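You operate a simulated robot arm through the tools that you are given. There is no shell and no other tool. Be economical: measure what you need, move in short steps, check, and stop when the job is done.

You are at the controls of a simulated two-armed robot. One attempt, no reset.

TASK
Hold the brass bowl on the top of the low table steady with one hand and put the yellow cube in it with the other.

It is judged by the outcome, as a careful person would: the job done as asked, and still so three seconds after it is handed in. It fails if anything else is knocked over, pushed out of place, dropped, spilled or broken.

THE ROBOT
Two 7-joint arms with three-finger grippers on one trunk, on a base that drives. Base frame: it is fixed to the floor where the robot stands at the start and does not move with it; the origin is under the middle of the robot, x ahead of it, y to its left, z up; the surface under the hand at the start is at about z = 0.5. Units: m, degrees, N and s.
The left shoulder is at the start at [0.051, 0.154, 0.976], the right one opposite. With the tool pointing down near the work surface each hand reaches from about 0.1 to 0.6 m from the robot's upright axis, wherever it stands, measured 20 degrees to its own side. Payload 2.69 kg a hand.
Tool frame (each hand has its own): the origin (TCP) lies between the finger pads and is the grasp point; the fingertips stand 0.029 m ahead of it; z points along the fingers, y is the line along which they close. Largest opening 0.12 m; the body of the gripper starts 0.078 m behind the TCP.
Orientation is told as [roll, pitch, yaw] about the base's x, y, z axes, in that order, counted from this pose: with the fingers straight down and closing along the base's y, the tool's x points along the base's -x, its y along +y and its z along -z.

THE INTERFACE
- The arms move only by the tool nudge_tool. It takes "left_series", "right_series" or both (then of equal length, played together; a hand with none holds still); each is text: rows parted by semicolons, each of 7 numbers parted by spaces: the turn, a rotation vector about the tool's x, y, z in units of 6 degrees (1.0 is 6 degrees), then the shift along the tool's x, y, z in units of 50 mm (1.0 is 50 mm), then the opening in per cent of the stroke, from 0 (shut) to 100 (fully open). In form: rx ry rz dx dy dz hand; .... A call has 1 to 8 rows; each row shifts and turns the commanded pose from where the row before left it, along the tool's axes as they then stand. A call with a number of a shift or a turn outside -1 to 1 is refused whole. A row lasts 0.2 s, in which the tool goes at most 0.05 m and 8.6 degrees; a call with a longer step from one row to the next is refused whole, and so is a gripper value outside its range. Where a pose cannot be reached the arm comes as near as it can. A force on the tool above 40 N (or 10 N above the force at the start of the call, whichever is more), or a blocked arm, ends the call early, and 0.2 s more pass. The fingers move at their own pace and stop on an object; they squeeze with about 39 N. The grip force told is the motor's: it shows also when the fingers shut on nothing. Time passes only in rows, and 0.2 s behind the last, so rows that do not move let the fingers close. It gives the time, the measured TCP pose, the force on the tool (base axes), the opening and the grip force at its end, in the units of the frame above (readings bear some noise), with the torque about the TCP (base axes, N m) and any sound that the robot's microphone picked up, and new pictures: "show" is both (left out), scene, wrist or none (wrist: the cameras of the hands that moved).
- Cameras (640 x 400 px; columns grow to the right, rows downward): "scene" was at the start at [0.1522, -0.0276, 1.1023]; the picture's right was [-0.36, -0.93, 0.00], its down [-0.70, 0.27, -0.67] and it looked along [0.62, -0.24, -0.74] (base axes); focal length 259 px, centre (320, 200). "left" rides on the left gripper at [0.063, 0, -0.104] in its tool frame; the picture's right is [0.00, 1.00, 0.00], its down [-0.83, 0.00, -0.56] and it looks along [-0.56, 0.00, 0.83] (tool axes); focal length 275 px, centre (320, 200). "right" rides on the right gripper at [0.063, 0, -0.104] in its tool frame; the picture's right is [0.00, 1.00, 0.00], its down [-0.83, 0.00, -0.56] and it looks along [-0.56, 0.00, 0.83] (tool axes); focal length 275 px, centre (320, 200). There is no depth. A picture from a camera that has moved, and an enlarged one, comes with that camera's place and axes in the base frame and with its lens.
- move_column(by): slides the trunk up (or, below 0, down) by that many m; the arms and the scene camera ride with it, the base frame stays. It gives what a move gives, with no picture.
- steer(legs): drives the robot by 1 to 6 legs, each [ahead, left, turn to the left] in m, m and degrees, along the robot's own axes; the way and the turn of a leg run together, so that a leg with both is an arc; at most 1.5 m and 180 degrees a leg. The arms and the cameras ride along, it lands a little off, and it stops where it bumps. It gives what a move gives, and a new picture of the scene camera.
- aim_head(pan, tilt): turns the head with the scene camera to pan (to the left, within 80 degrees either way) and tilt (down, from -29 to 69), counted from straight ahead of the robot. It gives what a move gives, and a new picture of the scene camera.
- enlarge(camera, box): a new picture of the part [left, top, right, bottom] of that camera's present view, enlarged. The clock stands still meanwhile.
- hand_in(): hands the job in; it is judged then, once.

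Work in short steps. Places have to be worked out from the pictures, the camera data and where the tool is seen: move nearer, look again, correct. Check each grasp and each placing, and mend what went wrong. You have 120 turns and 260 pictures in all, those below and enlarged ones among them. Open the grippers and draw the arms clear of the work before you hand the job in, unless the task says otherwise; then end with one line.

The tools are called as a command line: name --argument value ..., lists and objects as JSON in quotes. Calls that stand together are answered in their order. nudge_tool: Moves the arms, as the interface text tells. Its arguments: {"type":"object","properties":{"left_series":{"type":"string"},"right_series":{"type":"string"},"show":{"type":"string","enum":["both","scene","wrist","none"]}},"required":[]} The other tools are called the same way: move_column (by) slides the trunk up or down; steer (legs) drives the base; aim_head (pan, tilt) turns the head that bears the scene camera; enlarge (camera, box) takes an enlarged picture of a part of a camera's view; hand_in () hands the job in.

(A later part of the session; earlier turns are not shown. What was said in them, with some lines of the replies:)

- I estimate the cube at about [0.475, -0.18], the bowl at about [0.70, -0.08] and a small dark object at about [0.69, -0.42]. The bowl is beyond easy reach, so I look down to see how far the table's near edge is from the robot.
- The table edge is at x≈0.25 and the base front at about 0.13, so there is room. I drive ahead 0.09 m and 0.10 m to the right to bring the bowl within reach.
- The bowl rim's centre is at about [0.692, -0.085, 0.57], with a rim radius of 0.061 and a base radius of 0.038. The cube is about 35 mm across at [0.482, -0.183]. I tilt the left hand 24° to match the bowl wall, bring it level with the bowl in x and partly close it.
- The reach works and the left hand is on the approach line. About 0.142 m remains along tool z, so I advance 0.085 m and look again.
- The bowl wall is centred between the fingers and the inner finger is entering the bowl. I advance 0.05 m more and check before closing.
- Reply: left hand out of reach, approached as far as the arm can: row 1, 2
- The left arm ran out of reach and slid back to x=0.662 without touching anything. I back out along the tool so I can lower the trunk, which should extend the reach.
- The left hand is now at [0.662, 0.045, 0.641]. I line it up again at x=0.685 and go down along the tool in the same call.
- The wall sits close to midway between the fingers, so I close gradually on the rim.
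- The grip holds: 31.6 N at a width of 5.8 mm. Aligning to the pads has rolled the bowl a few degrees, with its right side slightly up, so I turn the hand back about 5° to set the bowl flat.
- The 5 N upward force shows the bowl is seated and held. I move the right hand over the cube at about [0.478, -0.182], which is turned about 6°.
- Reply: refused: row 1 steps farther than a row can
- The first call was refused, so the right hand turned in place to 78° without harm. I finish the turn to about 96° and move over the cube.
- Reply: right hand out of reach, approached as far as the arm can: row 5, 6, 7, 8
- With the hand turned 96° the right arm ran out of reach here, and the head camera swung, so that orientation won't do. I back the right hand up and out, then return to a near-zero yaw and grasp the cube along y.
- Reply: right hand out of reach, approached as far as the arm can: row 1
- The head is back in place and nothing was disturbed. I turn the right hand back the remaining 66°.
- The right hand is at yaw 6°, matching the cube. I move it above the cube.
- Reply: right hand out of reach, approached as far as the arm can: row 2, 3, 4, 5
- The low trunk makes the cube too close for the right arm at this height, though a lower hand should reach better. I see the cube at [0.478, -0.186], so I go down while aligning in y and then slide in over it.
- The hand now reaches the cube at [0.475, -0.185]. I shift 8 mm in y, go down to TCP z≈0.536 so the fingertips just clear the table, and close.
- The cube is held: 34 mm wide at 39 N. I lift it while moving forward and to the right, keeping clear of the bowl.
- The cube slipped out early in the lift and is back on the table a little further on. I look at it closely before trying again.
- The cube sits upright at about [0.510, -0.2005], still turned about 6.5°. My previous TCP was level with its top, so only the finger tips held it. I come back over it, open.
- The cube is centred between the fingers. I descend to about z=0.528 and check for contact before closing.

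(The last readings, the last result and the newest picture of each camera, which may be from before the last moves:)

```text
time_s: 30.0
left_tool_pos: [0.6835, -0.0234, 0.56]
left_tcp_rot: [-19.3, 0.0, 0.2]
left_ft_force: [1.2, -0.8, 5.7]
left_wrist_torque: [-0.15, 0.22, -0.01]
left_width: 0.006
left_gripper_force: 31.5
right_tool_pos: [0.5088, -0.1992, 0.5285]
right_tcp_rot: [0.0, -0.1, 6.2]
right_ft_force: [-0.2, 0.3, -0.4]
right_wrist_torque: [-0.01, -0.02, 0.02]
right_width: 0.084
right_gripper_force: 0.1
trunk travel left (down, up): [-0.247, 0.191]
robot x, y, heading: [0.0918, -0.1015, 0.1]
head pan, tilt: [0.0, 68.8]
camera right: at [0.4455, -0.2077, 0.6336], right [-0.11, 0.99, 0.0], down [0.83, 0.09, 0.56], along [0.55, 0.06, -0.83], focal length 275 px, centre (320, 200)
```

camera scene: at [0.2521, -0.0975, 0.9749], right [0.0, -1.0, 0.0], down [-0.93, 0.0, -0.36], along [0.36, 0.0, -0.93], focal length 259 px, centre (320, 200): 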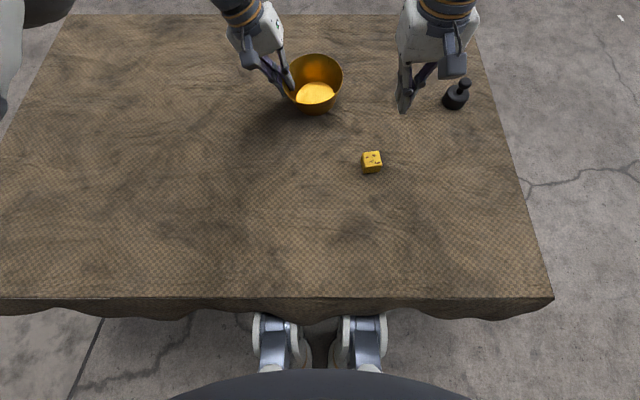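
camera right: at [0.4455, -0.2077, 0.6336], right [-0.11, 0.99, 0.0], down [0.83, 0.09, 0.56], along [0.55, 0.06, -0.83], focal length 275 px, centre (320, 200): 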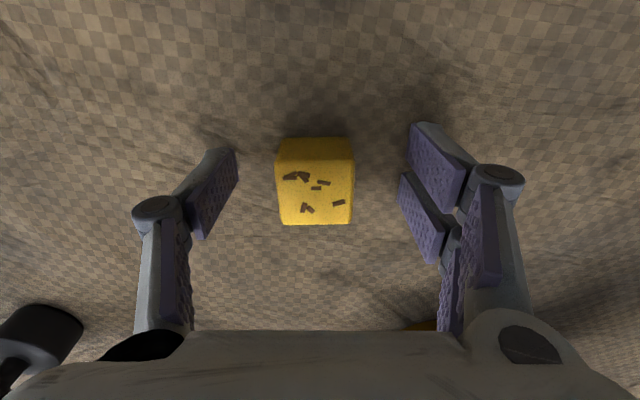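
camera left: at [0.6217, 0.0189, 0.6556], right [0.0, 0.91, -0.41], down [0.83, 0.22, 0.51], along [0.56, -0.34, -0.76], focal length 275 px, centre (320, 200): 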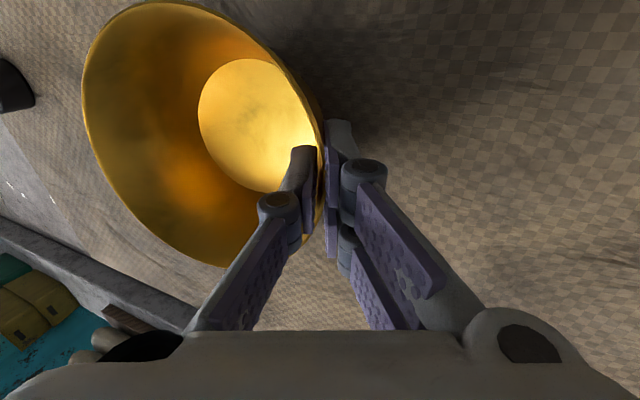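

There is still no contact, so the table is a little lower than I assumed. I go down in 3 mm steps until I feel it.

nudge_tool --right_series "0 0 0 0 0 0.06 70; 0 0 0 0 0 0.06 70; 0 0 0 0 0 0 70" --show "none"

nudge_tool --right_series "0 0 0 0 0 0.05 70; 0 0 0 0 0 0 70" --show "none"

```text
time_s: 30.8
left_tool_pos: [0.6838, -0.0229, 0.5604]
left_tcp_rot: [-19.2, -0.1, 0.1]
left_ft_force: [0.1, -0.2, 3.8]
left_wrist_torque: [-0.12, 0.19, 0.04]
left_width: 0.0059
left_gripper_force: 31.2
right_tool_pos: [0.5087, -0.1998, 0.5224]
right_tcp_rot: [-0.1, -0.1, 6.0]
right_ft_force: [-0.5, -0.2, 1.0]
right_wrist_torque: [0.03, 0.02, 0.0]
right_width: 0.0841
right_gripper_force: 0.1
trunk travel left (down, up): [-0.247, 0.191]
robot x, y, heading: [0.0936, -0.0974, 0.0]
head pan, tilt: [0.0, 68.8]
```

```text
time_s: 31.4
left_tool_pos: [0.6813, -0.0229, 0.5642]
left_tcp_rot: [-19.2, -0.2, 0.0]
left_ft_force: [0.5, -0.6, -0.7]
left_wrist_torque: [0.13, 0.0, 0.01]
left_width: 0.0058
left_gripper_force: 31.7
right_tool_pos: [0.5115, -0.1964, 0.5279]
right_tcp_rot: [0.1, -0.8, 5.8]
right_ft_force: [-10.2, 15.1, 84.4]
right_wrist_torque: [0.98, 1.77, -0.63]
right_width: 0.0512
right_gripper_force: 37.4
trunk travel left (down, up): [-0.247, 0.191]
robot x, y, heading: [0.0875, -0.1002, 0.5]
head pan, tilt: [0.0, 68.8]
stopped in row 2 (right hand): the force on the tool passed its limit at 50 N (the readings are from after the stop); the commanded pose is now the measured one
```

The fingers hit the table hard, which pushed them inward and jolted the robot. I back the right hand up a few millimetres at once and look at everything.

nudge_tool --right_series "0 0 0 0 0 -0.12 70; 0 0 0 0 0 0 70; 0 0 0 0 0 0 70" --show "both"

enlarge --camera "scene" --box '[240, 20, 400, 120]'

```text
time_s: 32.2
left_tool_pos: [0.684, -0.0231, 0.5603]
left_tcp_rot: [-19.1, -0.1, 0.1]
left_ft_force: [2.9, -1.4, 6.4]
left_wrist_torque: [-0.31, 0.13, 0.13]
left_width: 0.0064
left_gripper_force: 31.6
right_tool_pos: [0.5088, -0.2004, 0.5261]
right_tcp_rot: [0.0, 0.0, 6.0]
right_ft_force: [-0.1, 0.6, 0.6]
right_wrist_torque: [0.0, 0.01, 0.01]
right_width: 0.0839
right_gripper_force: 0.0
trunk travel left (down, up): [-0.247, 0.191]
robot x, y, heading: [0.092, -0.0995, 0.2]
head pan, tilt: [0.0, 68.8]
camera scene: at [0.2521, -0.0976, 0.9749], right [0.0, -1.0, 0.0], down [-0.93, 0.0, -0.36], along [0.36, 0.0, -0.93], focal length 259 px, centre (320, 200)
camera right: at [0.4467, -0.2083, 0.632], right [-0.11, 0.99, 0.0], down [0.83, 0.09, 0.56], along [0.55, 0.06, -0.83], focal length 275 px, centre (320, 200)
```

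scene: 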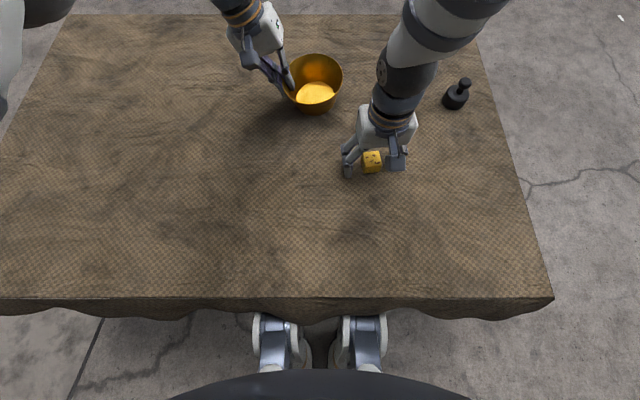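
right: 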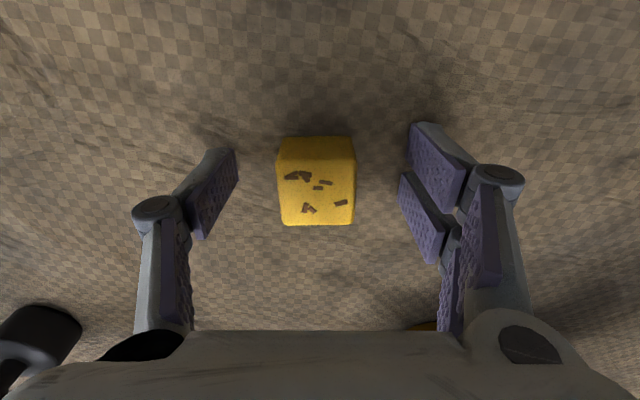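

```text
4.00 times, centred on (320, 70) of scene
camera zoom: at [0.2521, -0.0976, 0.9749], right [0.0, -1.0, 0.0], down [-0.93, 0.0, -0.36], along [0.36, 0.0, -0.93], focal length 1036 px, centre (320, 720)
```

zoom: 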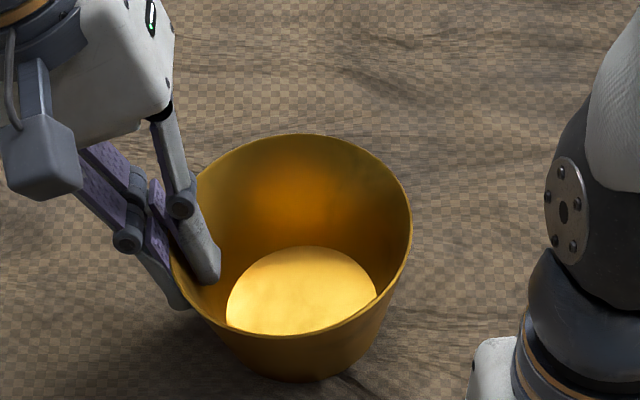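

Nothing was disturbed, and the bowl is still held. At z=0.526 the fingers are free and 8 mm deeper than last time, so I close here.

nudge_tool --right_series "0 0 0 0 0 0 40; 0 0 0 0 0 0 20; 0 0 0 0 0 0 0; 0 0 0 0 0 0 0; 0 0 0 0 0 0 0; 0 0 0 0 0 0 0" --show "wrist"

nudge_tool --right_series "0 0 0 0 0 -0.1 0; 0 0 0 0 0 -0.1 0; 0 0 0 0 0 -0.1 0; 0 0 0 0 0 -0.1 0; 0 0 0 0 0 0 0" --show "both"

```text
time_s: 33.6
left_tool_pos: [0.6833, -0.0237, 0.5598]
left_tcp_rot: [-19.2, 0.1, 0.0]
left_ft_force: [-0.5, -1.6, 1.6]
left_wrist_torque: [-0.1, 0.1, 0.05]
left_width: 0.0061
left_gripper_force: 31.3
right_tool_pos: [0.5109, -0.2, 0.5289]
right_tcp_rot: [0.0, -0.4, 6.2]
right_ft_force: [4.8, 3.1, 25.4]
right_wrist_torque: [0.38, 0.18, -0.11]
right_width: 0.034
right_gripper_force: 39.3
trunk travel left (down, up): [-0.247, 0.191]
robot x, y, heading: [0.0873, -0.0978, 0.1]
head pan, tilt: [0.0, 68.8]
camera right: at [0.447, -0.2078, 0.633], right [-0.11, 0.99, 0.0], down [0.82, 0.09, 0.56], along [0.56, 0.06, -0.83], focal length 275 px, centre (320, 200)
```

right: 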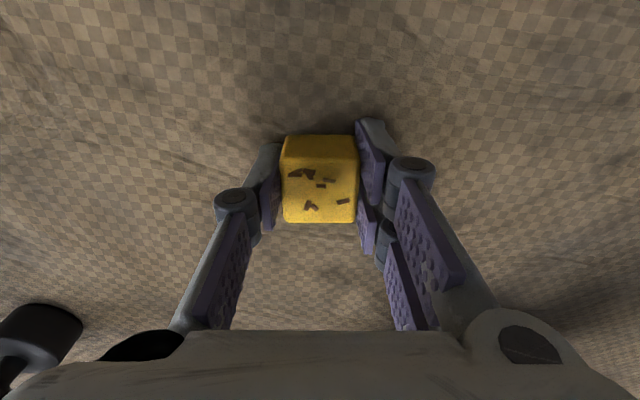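

```text
time_s: 34.8
left_tool_pos: [0.6844, -0.0229, 0.5601]
left_tcp_rot: [-19.2, -0.1, 0.1]
left_ft_force: [-3.2, 1.1, 8.4]
left_wrist_torque: [-0.19, 0.51, -0.19]
left_width: 0.006
left_gripper_force: 31.1
right_tool_pos: [0.5089, -0.1978, 0.5469]
right_tcp_rot: [-0.1, 0.0, 6.0]
right_ft_force: [-0.3, -0.2, 0.1]
right_wrist_torque: [0.01, 0.02, -0.02]
right_width: 0.0339
right_gripper_force: 38.9
trunk travel left (down, up): [-0.247, 0.191]
robot x, y, heading: [0.0898, -0.0991, -0.1]
head pan, tilt: [0.0, 68.8]
camera scene: at [0.2517, -0.0974, 0.975], right [0.0, -1.0, 0.0], down [-0.93, 0.0, -0.36], along [0.36, 0.0, -0.93], focal length 259 px, centre (320, 200)
camera right: at [0.4461, -0.2075, 0.6528], right [-0.11, 0.99, 0.0], down [0.83, 0.09, 0.56], along [0.55, 0.06, -0.83], focal length 275 px, centre (320, 200)
```

scene: 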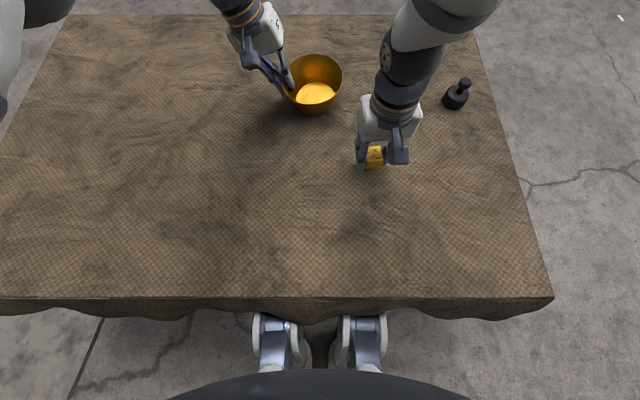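
right: 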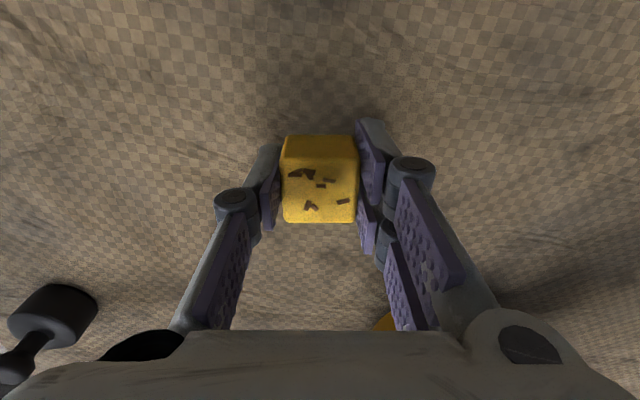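

The cube rises with the fingers without slipping. I keep lifting gently and move forward and slightly right.

nudge_tool --right_series "0 0 0 0 0 -0.15 0; 0 0 0 0 0 -0.2 0; 0 0 0 -0.1 -0.05 -0.2 0; 0 0 0 -0.15 -0.1 -0.2 0; 0 0 0 -0.2 -0.1 -0.2 0; 0 0 0 -0.2 -0.1 -0.2 0; 0 0 0 -0.2 -0.1 -0.2 0; 0 0 0 -0.1 -0.05 -0.1 0" --show "wrist"

```text
time_s: 36.6
left_tool_pos: [0.6846, -0.0233, 0.561]
left_tcp_rot: [-19.2, 0.1, 0.1]
left_ft_force: [-0.6, 0.8, 6.5]
left_wrist_torque: [-0.21, 0.26, -0.03]
left_width: 0.0058
left_gripper_force: 31.7
right_tool_pos: [0.5584, -0.2204, 0.6207]
right_tcp_rot: [0.1, -0.1, 6.1]
right_ft_force: [0.9, 0.6, -0.3]
right_wrist_torque: [-0.01, 0.01, -0.04]
right_width: 0.0337
right_gripper_force: 38.8
trunk travel left (down, up): [-0.247, 0.191]
robot x, y, heading: [0.0899, -0.1002, 0.1]
head pan, tilt: [0.0, 68.8]
camera right: at [0.496, -0.2276, 0.7249], right [-0.11, 0.99, 0.0], down [0.83, 0.09, 0.56], along [0.55, 0.06, -0.83], focal length 275 px, centre (320, 200)
```

right: 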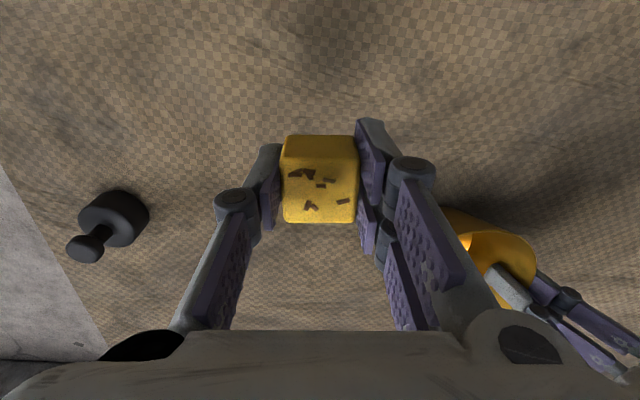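

The cube is firmly held. I tilt the right hand 27°, leaning its top to the right to stay clear of the left hand, and raise it a little more.

nudge_tool --right_series "-0.5 0 0 0 0 -0.15 0; -0.6 0 0 -0.15 0 -0.15 0; -0.6 0 0 -0.15 0 -0.15 0; -0.6 0 0 -0.15 0 -0.15 0; -0.6 0 0 -0.15 0 -0.15 0; -0.6 0 0 -0.15 0 -0.15 0; -0.6 0 0 -0.15 0 -0.1 0; -0.4 0 0 0 0 0 0" --show "both"

```text
time_s: 38.4
left_tool_pos: [0.684, -0.0222, 0.5606]
left_tcp_rot: [-19.2, 0.1, 0.1]
left_ft_force: [1.3, -0.7, 6.7]
left_wrist_torque: [-0.25, 0.26, 0.06]
left_width: 0.0061
left_gripper_force: 31.7
right_tool_pos: [0.605, -0.2233, 0.6688]
right_tcp_rot: [27.2, -0.1, 6.2]
right_ft_force: [-0.3, -0.5, -0.8]
right_wrist_torque: [-0.03, -0.02, 0.04]
right_width: 0.0339
right_gripper_force: 39.4
trunk travel left (down, up): [-0.247, 0.191]
robot x, y, heading: [0.0874, -0.1022, -0.0]
head pan, tilt: [0.0, 68.8]
camera scene: at [0.2519, -0.0975, 0.9749], right [0.0, -1.0, 0.0], down [-0.93, 0.0, -0.36], along [0.36, 0.0, -0.93], focal length 259 px, centre (320, 200)
camera right: at [0.5471, -0.2783, 0.7624], right [-0.1, 0.89, 0.45], down [0.85, -0.16, 0.5], along [0.51, 0.44, -0.74], focal length 275 px, centre (320, 200)
```

scene: 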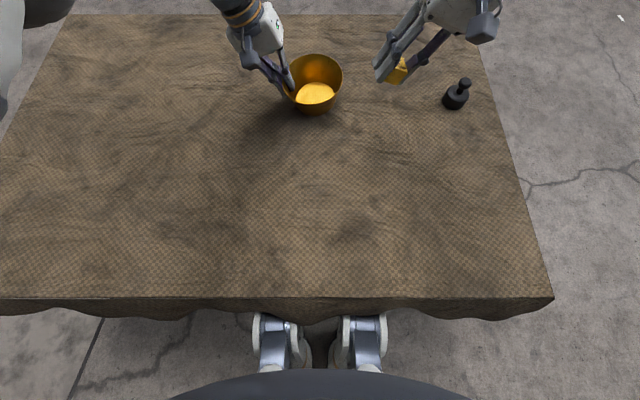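
right: 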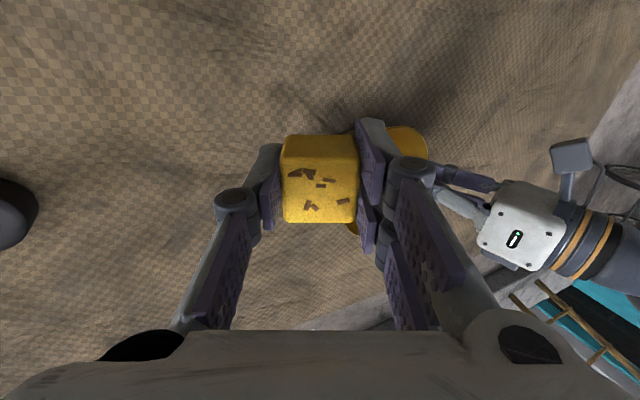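

Everything is steady. I bring the cube to a hover just above the bowl at about [0.675, -0.12, 0.64].

nudge_tool --right_series "0 0 0 -0.2 0.15 0.1 0; 0 0 0 -0.2 0.2 0.15 0; 0 0 0 -0.2 0.2 0.15 0; 0 0 0 -0.2 0.2 0.2 0; 0 0 0 -0.2 0.2 0.2 0; 0 0 0 -0.2 0.2 0.2 0; 0 0 0 -0.2 0.15 0.2 0; 0 0 0 -0.2 0.12 0.18 0" --show "both"

enlarge --camera "scene" --box '[240, 20, 400, 120]'

```text
time_s: 40.2
left_tool_pos: [0.684, -0.0233, 0.5601]
left_tcp_rot: [-19.2, 0.0, 0.0]
left_ft_force: [0.5, -0.6, 7.1]
left_wrist_torque: [-0.21, 0.23, 0.04]
left_width: 0.006
left_gripper_force: 31.7
right_tool_pos: [0.6742, -0.1216, 0.6392]
right_tcp_rot: [27.0, -0.1, 6.1]
right_ft_force: [-0.2, 0.6, -1.0]
right_wrist_torque: [0.04, -0.03, 0.03]
right_width: 0.034
right_gripper_force: 38.8
trunk travel left (down, up): [-0.247, 0.191]
robot x, y, heading: [0.0875, -0.0968, 0.2]
head pan, tilt: [0.0, 68.8]
camera scene: at [0.2519, -0.0974, 0.9749], right [0.0, -1.0, 0.0], down [-0.93, 0.0, -0.36], along [0.36, 0.0, -0.93], focal length 259 px, centre (320, 200)
camera right: at [0.6163, -0.1764, 0.7331], right [-0.1, 0.89, 0.45], down [0.85, -0.16, 0.5], along [0.51, 0.44, -0.74], focal length 275 px, centre (320, 200)
```

scene: 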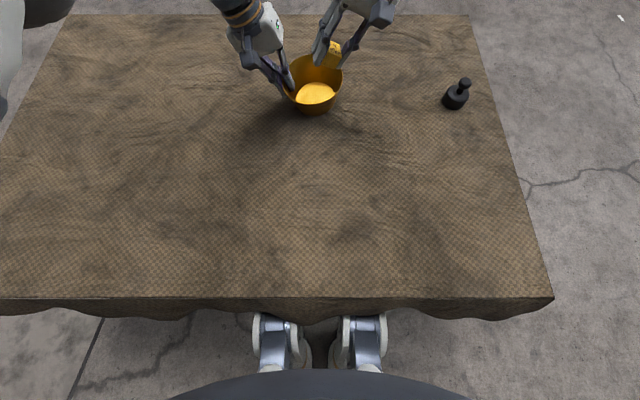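
right: 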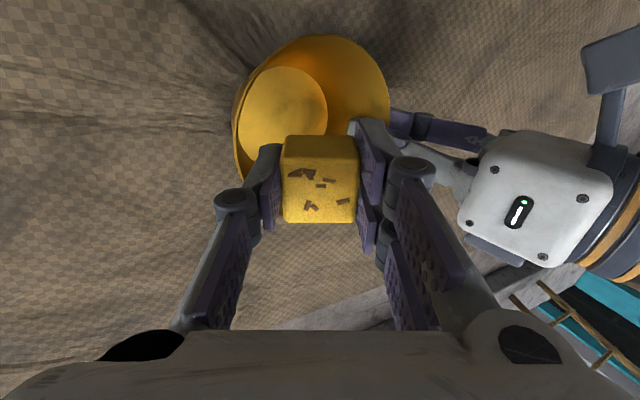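

```text
4.00 times, centred on (320, 70) of scene
camera zoom: at [0.2519, -0.0974, 0.9749], right [0.0, -1.0, 0.0], down [-0.93, 0.0, -0.36], along [0.36, 0.0, -0.93], focal length 1036 px, centre (320, 720)
```

zoom: 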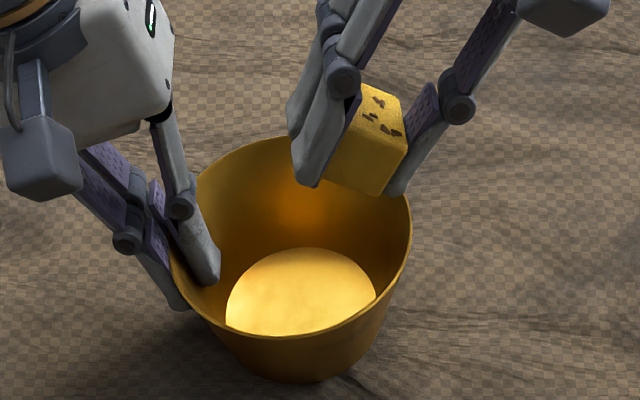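

The hover is good, with the bowl centre at about [0.678, -0.088] and the hands well apart. I lower the cube into the bowl mouth.

nudge_tool --right_series "0 0 0 -0.1 -0.16 0 0; 0 0 0 0 0 0.25 0; 0 0 0 0 0 0.25 0; 0 0 0 0 0 0.25 0; 0 0 0 0 0 0.25 0; 0 0 0 0 0 0.13 0; 0 0 0 0 0 0 0" --show "both"

enlarge --camera "scene" --box '[240, 20, 400, 120]'

```text
time_s: 41.8
left_tool_pos: [0.6835, -0.0224, 0.5598]
left_tcp_rot: [-19.3, 0.0, 0.0]
left_ft_force: [0.3, -0.2, 6.9]
left_wrist_torque: [-0.16, 0.27, -0.01]
left_width: 0.006
left_gripper_force: 31.3
right_tool_pos: [0.6778, -0.1018, 0.5867]
right_tcp_rot: [27.0, -0.1, 6.1]
right_ft_force: [1.0, -0.6, -0.9]
right_wrist_torque: [-0.01, -0.01, -0.03]
right_width: 0.0338
right_gripper_force: 38.9
trunk travel left (down, up): [-0.247, 0.191]
robot x, y, heading: [0.0879, -0.0988, -0.3]
head pan, tilt: [0.0, 68.8]
camera scene: at [0.2519, -0.0974, 0.9749], right [0.0, -1.0, 0.0], down [-0.93, 0.0, -0.36], along [0.36, 0.0, -0.93], focal length 259 px, centre (320, 200)
camera right: at [0.6203, -0.1574, 0.6798], right [-0.1, 0.89, 0.45], down [0.85, -0.16, 0.5], along [0.51, 0.44, -0.74], focal length 275 px, centre (320, 200)
```

scene: 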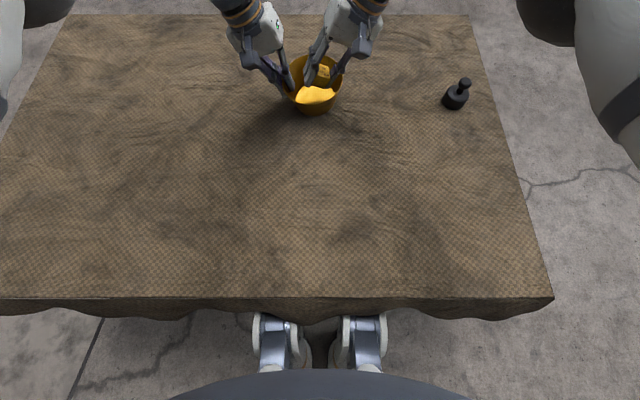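
right: 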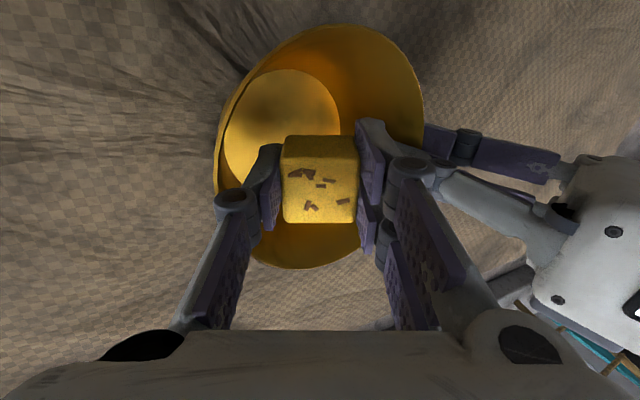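

```text
4.00 times, centred on (320, 70) of scene
camera zoom: at [0.2519, -0.0974, 0.9749], right [0.0, -1.0, 0.0], down [-0.93, 0.0, -0.36], along [0.36, 0.0, -0.93], focal length 1036 px, centre (320, 720)
```

zoom: 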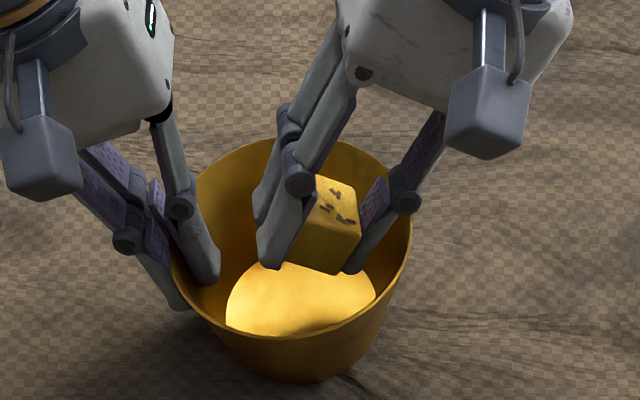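

The cube is inside the bowl mouth with clearance all round. I lower it 8 mm more and open just enough to release it.

nudge_tool --right_series "0 0 0 0 -0.05 0.15 0; 0 0 0 0 0 0 0; 0 0 0 0 0 0 36; 0 0 0 0 0 0 42; 0 0 0 0 0 0 46; 0 0 0 0 0 0 46" --show "wrist"

enlarge --camera "scene" --box '[240, 20, 400, 120]'

```text
time_s: 43.2
left_tool_pos: [0.683, -0.0239, 0.5608]
left_tcp_rot: [-19.3, -0.1, 0.0]
left_ft_force: [1.2, -14.0, 11.9]
left_wrist_torque: [-0.23, 0.55, 0.16]
left_width: 0.0061
left_gripper_force: 31.6
right_tool_pos: [0.678, -0.1007, 0.5792]
right_tcp_rot: [27.0, -0.2, 6.2]
right_ft_force: [0.2, 12.3, 1.4]
right_wrist_torque: [0.01, 0.05, 0.01]
right_width: 0.0476
right_gripper_force: 0.1
trunk travel left (down, up): [-0.247, 0.191]
robot x, y, heading: [0.0859, -0.1006, -0.2]
head pan, tilt: [0.0, 68.8]
camera right: at [0.6194, -0.1559, 0.6727], right [-0.1, 0.89, 0.45], down [0.85, -0.16, 0.5], along [0.51, 0.44, -0.74], focal length 275 px, centre (320, 200)
```

right: 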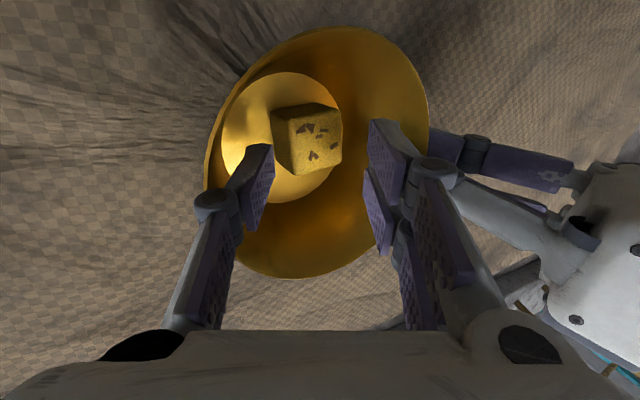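

```text
4.00 times, centred on (320, 70) of scene
camera zoom: at [0.2515, -0.0976, 0.9751], right [0.0, -1.0, 0.0], down [-0.93, 0.0, -0.36], along [0.36, 0.0, -0.93], focal length 1036 px, centre (320, 720)
```

zoom: 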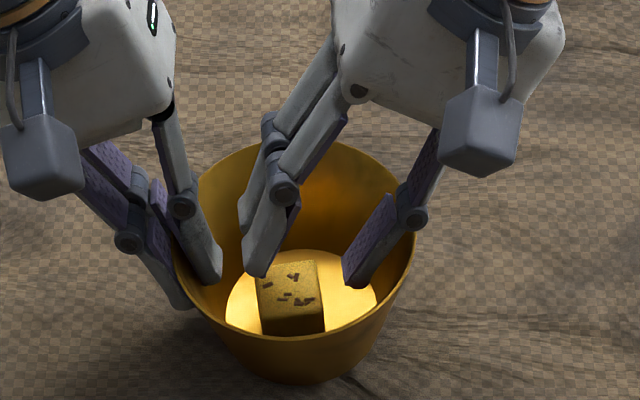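

The cube is flat on the bowl's floor. The right finger's outer side is leaning on the wall at 12 N, so I narrow the fingers slightly, shift off the wall and rise straight up.

nudge_tool --right_series "0 0 0 0 0 0 34; 0 0 0 0 0.08 0 34; 0 0 0 0 0.11 -0.22 34; 0 0 0 0 0.18 -0.36 34; 0 0 0 0 0.22 -0.44 34; 0 0 0 0 0.22 -0.44 34; 0 0 0 0 0.1 -0.5 34; 0 0 0 0 0 -0.5 34" --show "both"

enlarge --camera "scene" --box '[240, 20, 400, 120]'

```text
time_s: 45.0
left_tool_pos: [0.6839, -0.0219, 0.5598]
left_tcp_rot: [-19.2, 0.0, 0.1]
left_ft_force: [-0.1, 1.1, 7.5]
left_wrist_torque: [-0.1, 0.33, -0.04]
left_width: 0.0062
left_gripper_force: 31.6
right_tool_pos: [0.6792, -0.117, 0.7081]
right_tcp_rot: [27.1, -0.1, 6.0]
right_ft_force: [0.8, -0.1, -0.6]
right_wrist_torque: [-0.02, 0.03, -0.01]
right_width: 0.0407
right_gripper_force: 0.0
trunk travel left (down, up): [-0.247, 0.191]
robot x, y, heading: [0.0894, -0.096, 0.2]
head pan, tilt: [0.0, 68.8]
camera scene: at [0.2519, -0.0973, 0.9749], right [0.0, -1.0, 0.0], down [-0.93, 0.0, -0.36], along [0.36, 0.0, -0.93], focal length 259 px, centre (320, 200)
camera right: at [0.6213, -0.1725, 0.802], right [-0.1, 0.89, 0.45], down [0.85, -0.16, 0.5], along [0.51, 0.44, -0.74], focal length 275 px, centre (320, 200)
```

scene: 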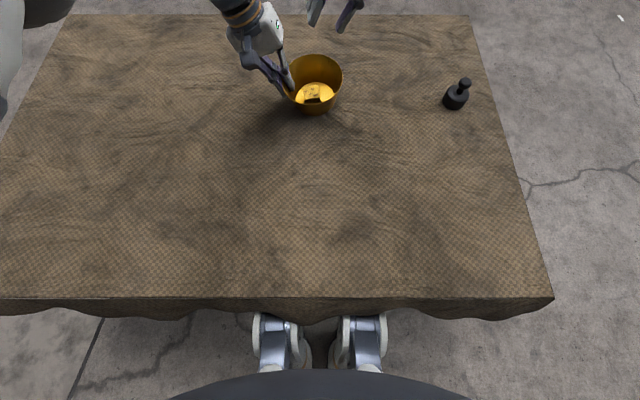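
right: 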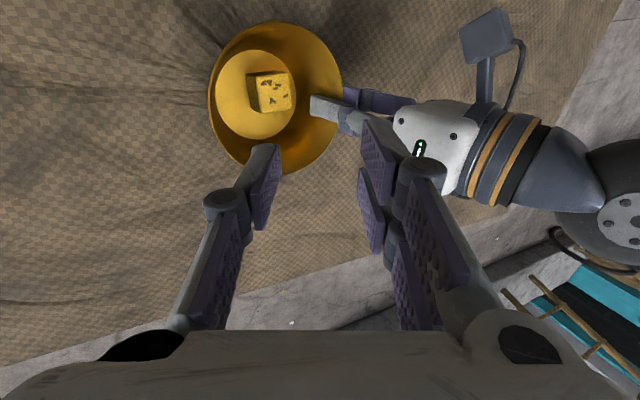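

```text
4.00 times, centred on (320, 70) of scene
camera zoom: at [0.2519, -0.0973, 0.9749], right [0.0, -1.0, 0.0], down [-0.93, 0.0, -0.36], along [0.36, 0.0, -0.93], focal length 1036 px, centre (320, 720)
```

zoom: 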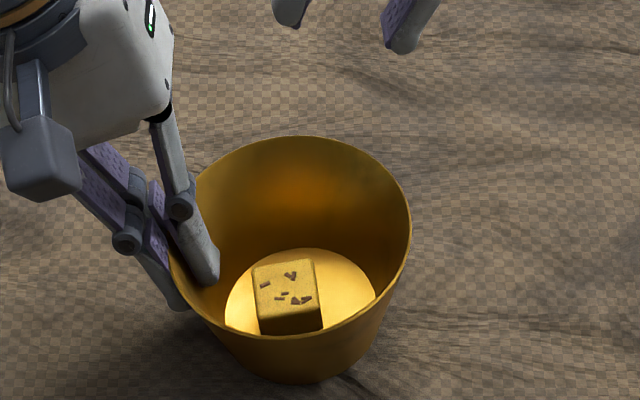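

The cube rests flat in the bowl. I move the right hand away to the right and gently open the left one.

nudge_tool --right_series "0 0 0 0 -0.6 -0.4 34; 0 0 0 0 -0.7 -0.4 34; 0 0 0 0 -0.7 -0.4 34; 0 0 0 0 -0.5 -0.3 34; 0 0 0 0 0 0 34; 0 0 0 0 0 0 34" --left_series "0 0 0 0 0 0 0; 0 0 0 0 0 0 0; 0 0 0 0 0 0 10; 0 0 0 0 0 0 20; 0 0 0 0 0 0 35; 0 0 0 0 0 0 35" --show "wrist"

enlarge --camera "scene" --box '[240, 20, 400, 120]'

```text
time_s: 46.4
left_tool_pos: [0.6837, -0.0233, 0.5595]
left_tcp_rot: [-19.2, -0.1, 0.0]
left_ft_force: [-0.1, 1.0, -0.1]
left_wrist_torque: [-0.02, -0.02, 0.0]
left_width: 0.042
left_gripper_force: 0.1
right_tool_pos: [0.6937, -0.2604, 0.7182]
right_tcp_rot: [26.9, -0.2, 6.1]
right_ft_force: [0.4, 1.0, -0.2]
right_wrist_torque: [0.0, 0.0, -0.01]
right_width: 0.0404
right_gripper_force: 0.0
trunk travel left (down, up): [-0.247, 0.191]
robot x, y, heading: [0.091, -0.0982, 0.1]
head pan, tilt: [0.0, 68.8]
camera right: at [0.6362, -0.3154, 0.8115], right [-0.1, 0.89, 0.45], down [0.85, -0.16, 0.5], along [0.51, 0.44, -0.74], focal length 275 px, centre (320, 200)
camera left: at [0.622, 0.0112, 0.6591], right [0.0, 0.94, -0.33], down [0.83, 0.18, 0.53], along [0.56, -0.28, -0.78], focal length 275 px, centre (320, 200)
```

right: 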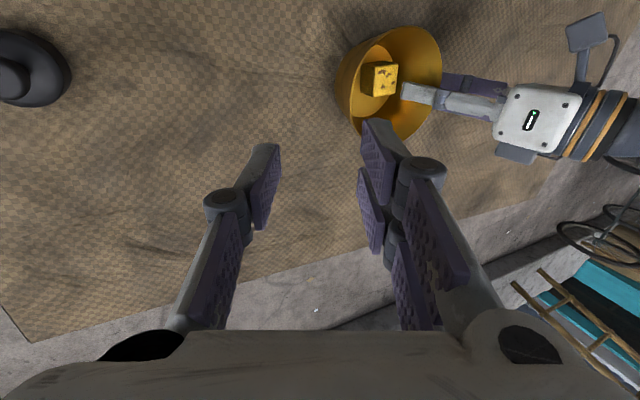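
left: 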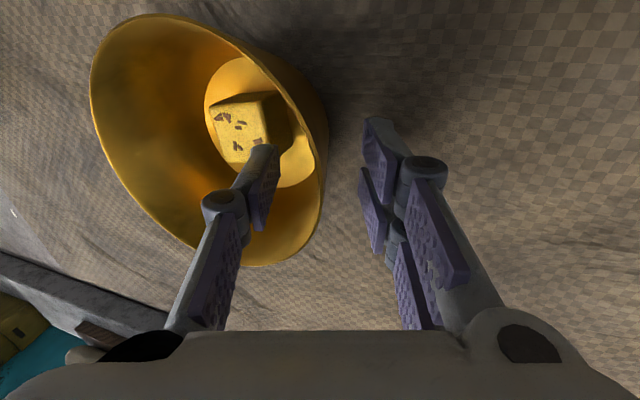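

```text
4.00 times, centred on (320, 70) of scene
camera zoom: at [0.2523, -0.0974, 0.9749], right [0.0, -1.0, 0.0], down [-0.93, 0.0, -0.36], along [0.36, 0.0, -0.93], focal length 1036 px, centre (320, 720)
```

zoom: 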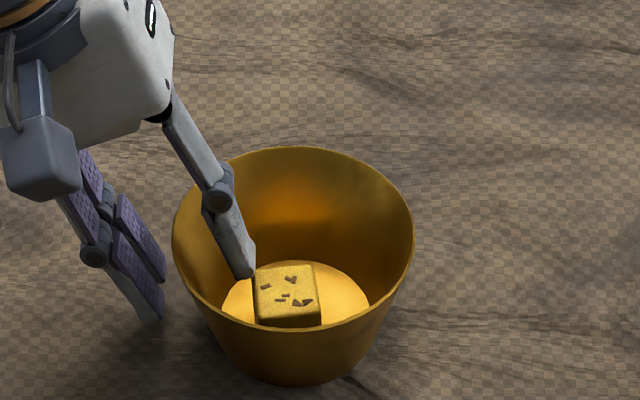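

The bowl has settled upright with the cube inside, and both fingers are clear of the wall. I withdraw the left hand along its own axis.

nudge_tool --left_series "0 0 0 0 0 -0.3 35; 0 0 0 0 0 -0.5 35; 0 0 0 0 0 -0.6 35; 0 0 0 0 0 -0.7 35; 0 0 0 0 0.6 -0.6 35; 0 0 0 0 0.7 -0.6 35; 0 0 0 0 0.7 -0.5 35; 0 0 0 0 0 0 35" --show "scene"

enlarge --camera "scene" --box '[240, 20, 400, 120]'

```text
time_s: 48.2
left_tool_pos: [0.6842, 0.1355, 0.7039]
left_tcp_rot: [-19.1, 0.0, 0.1]
left_ft_force: [0.0, 0.4, 0.3]
left_wrist_torque: [-0.01, -0.03, 0.01]
left_width: 0.042
left_gripper_force: 0.0
right_tool_pos: [0.6934, -0.2612, 0.7188]
right_tcp_rot: [27.0, 0.0, 6.1]
right_ft_force: [-0.7, 0.1, -1.3]
right_wrist_torque: [-0.02, 0.01, 0.0]
right_width: 0.0408
right_gripper_force: 0.1
trunk travel left (down, up): [-0.247, 0.191]
robot x, y, heading: [0.0873, -0.0968, -0.1]
head pan, tilt: [0.0, 68.8]
camera scene: at [0.2523, -0.0974, 0.9749], right [0.0, -1.0, 0.0], down [-0.93, 0.0, -0.36], along [0.36, 0.0, -0.93], focal length 259 px, centre (320, 200)
```

scene: 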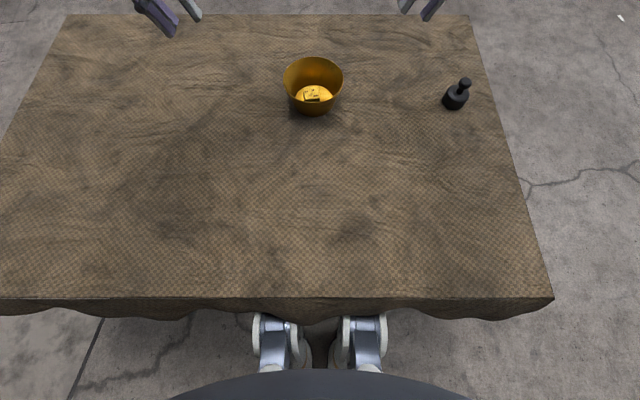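

```text
4.00 times, centred on (320, 70) of scene
camera zoom: at [0.2523, -0.0974, 0.9749], right [0.0, -1.0, 0.0], down [-0.93, 0.0, -0.36], along [0.36, 0.0, -0.93], focal length 1036 px, centre (320, 720)
```

zoom: 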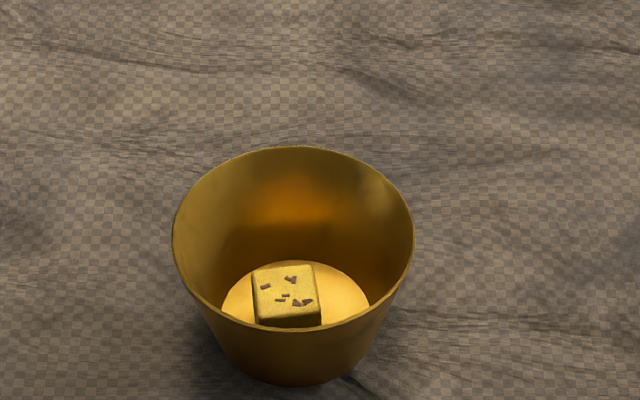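

The bowl is upright with the cube inside, the dark object is untouched, and both hands are clear and open. I hand the job in.

hand_in

```text
The job is handed in.
```

The yellow cube is in the brass bowl, placed by the right hand while the left held the rim. The cube slipped once on the first lift and was re-grasped, gripping the rim slid the bowl about 1 cm towards the robot, and nothing else was disturbed.
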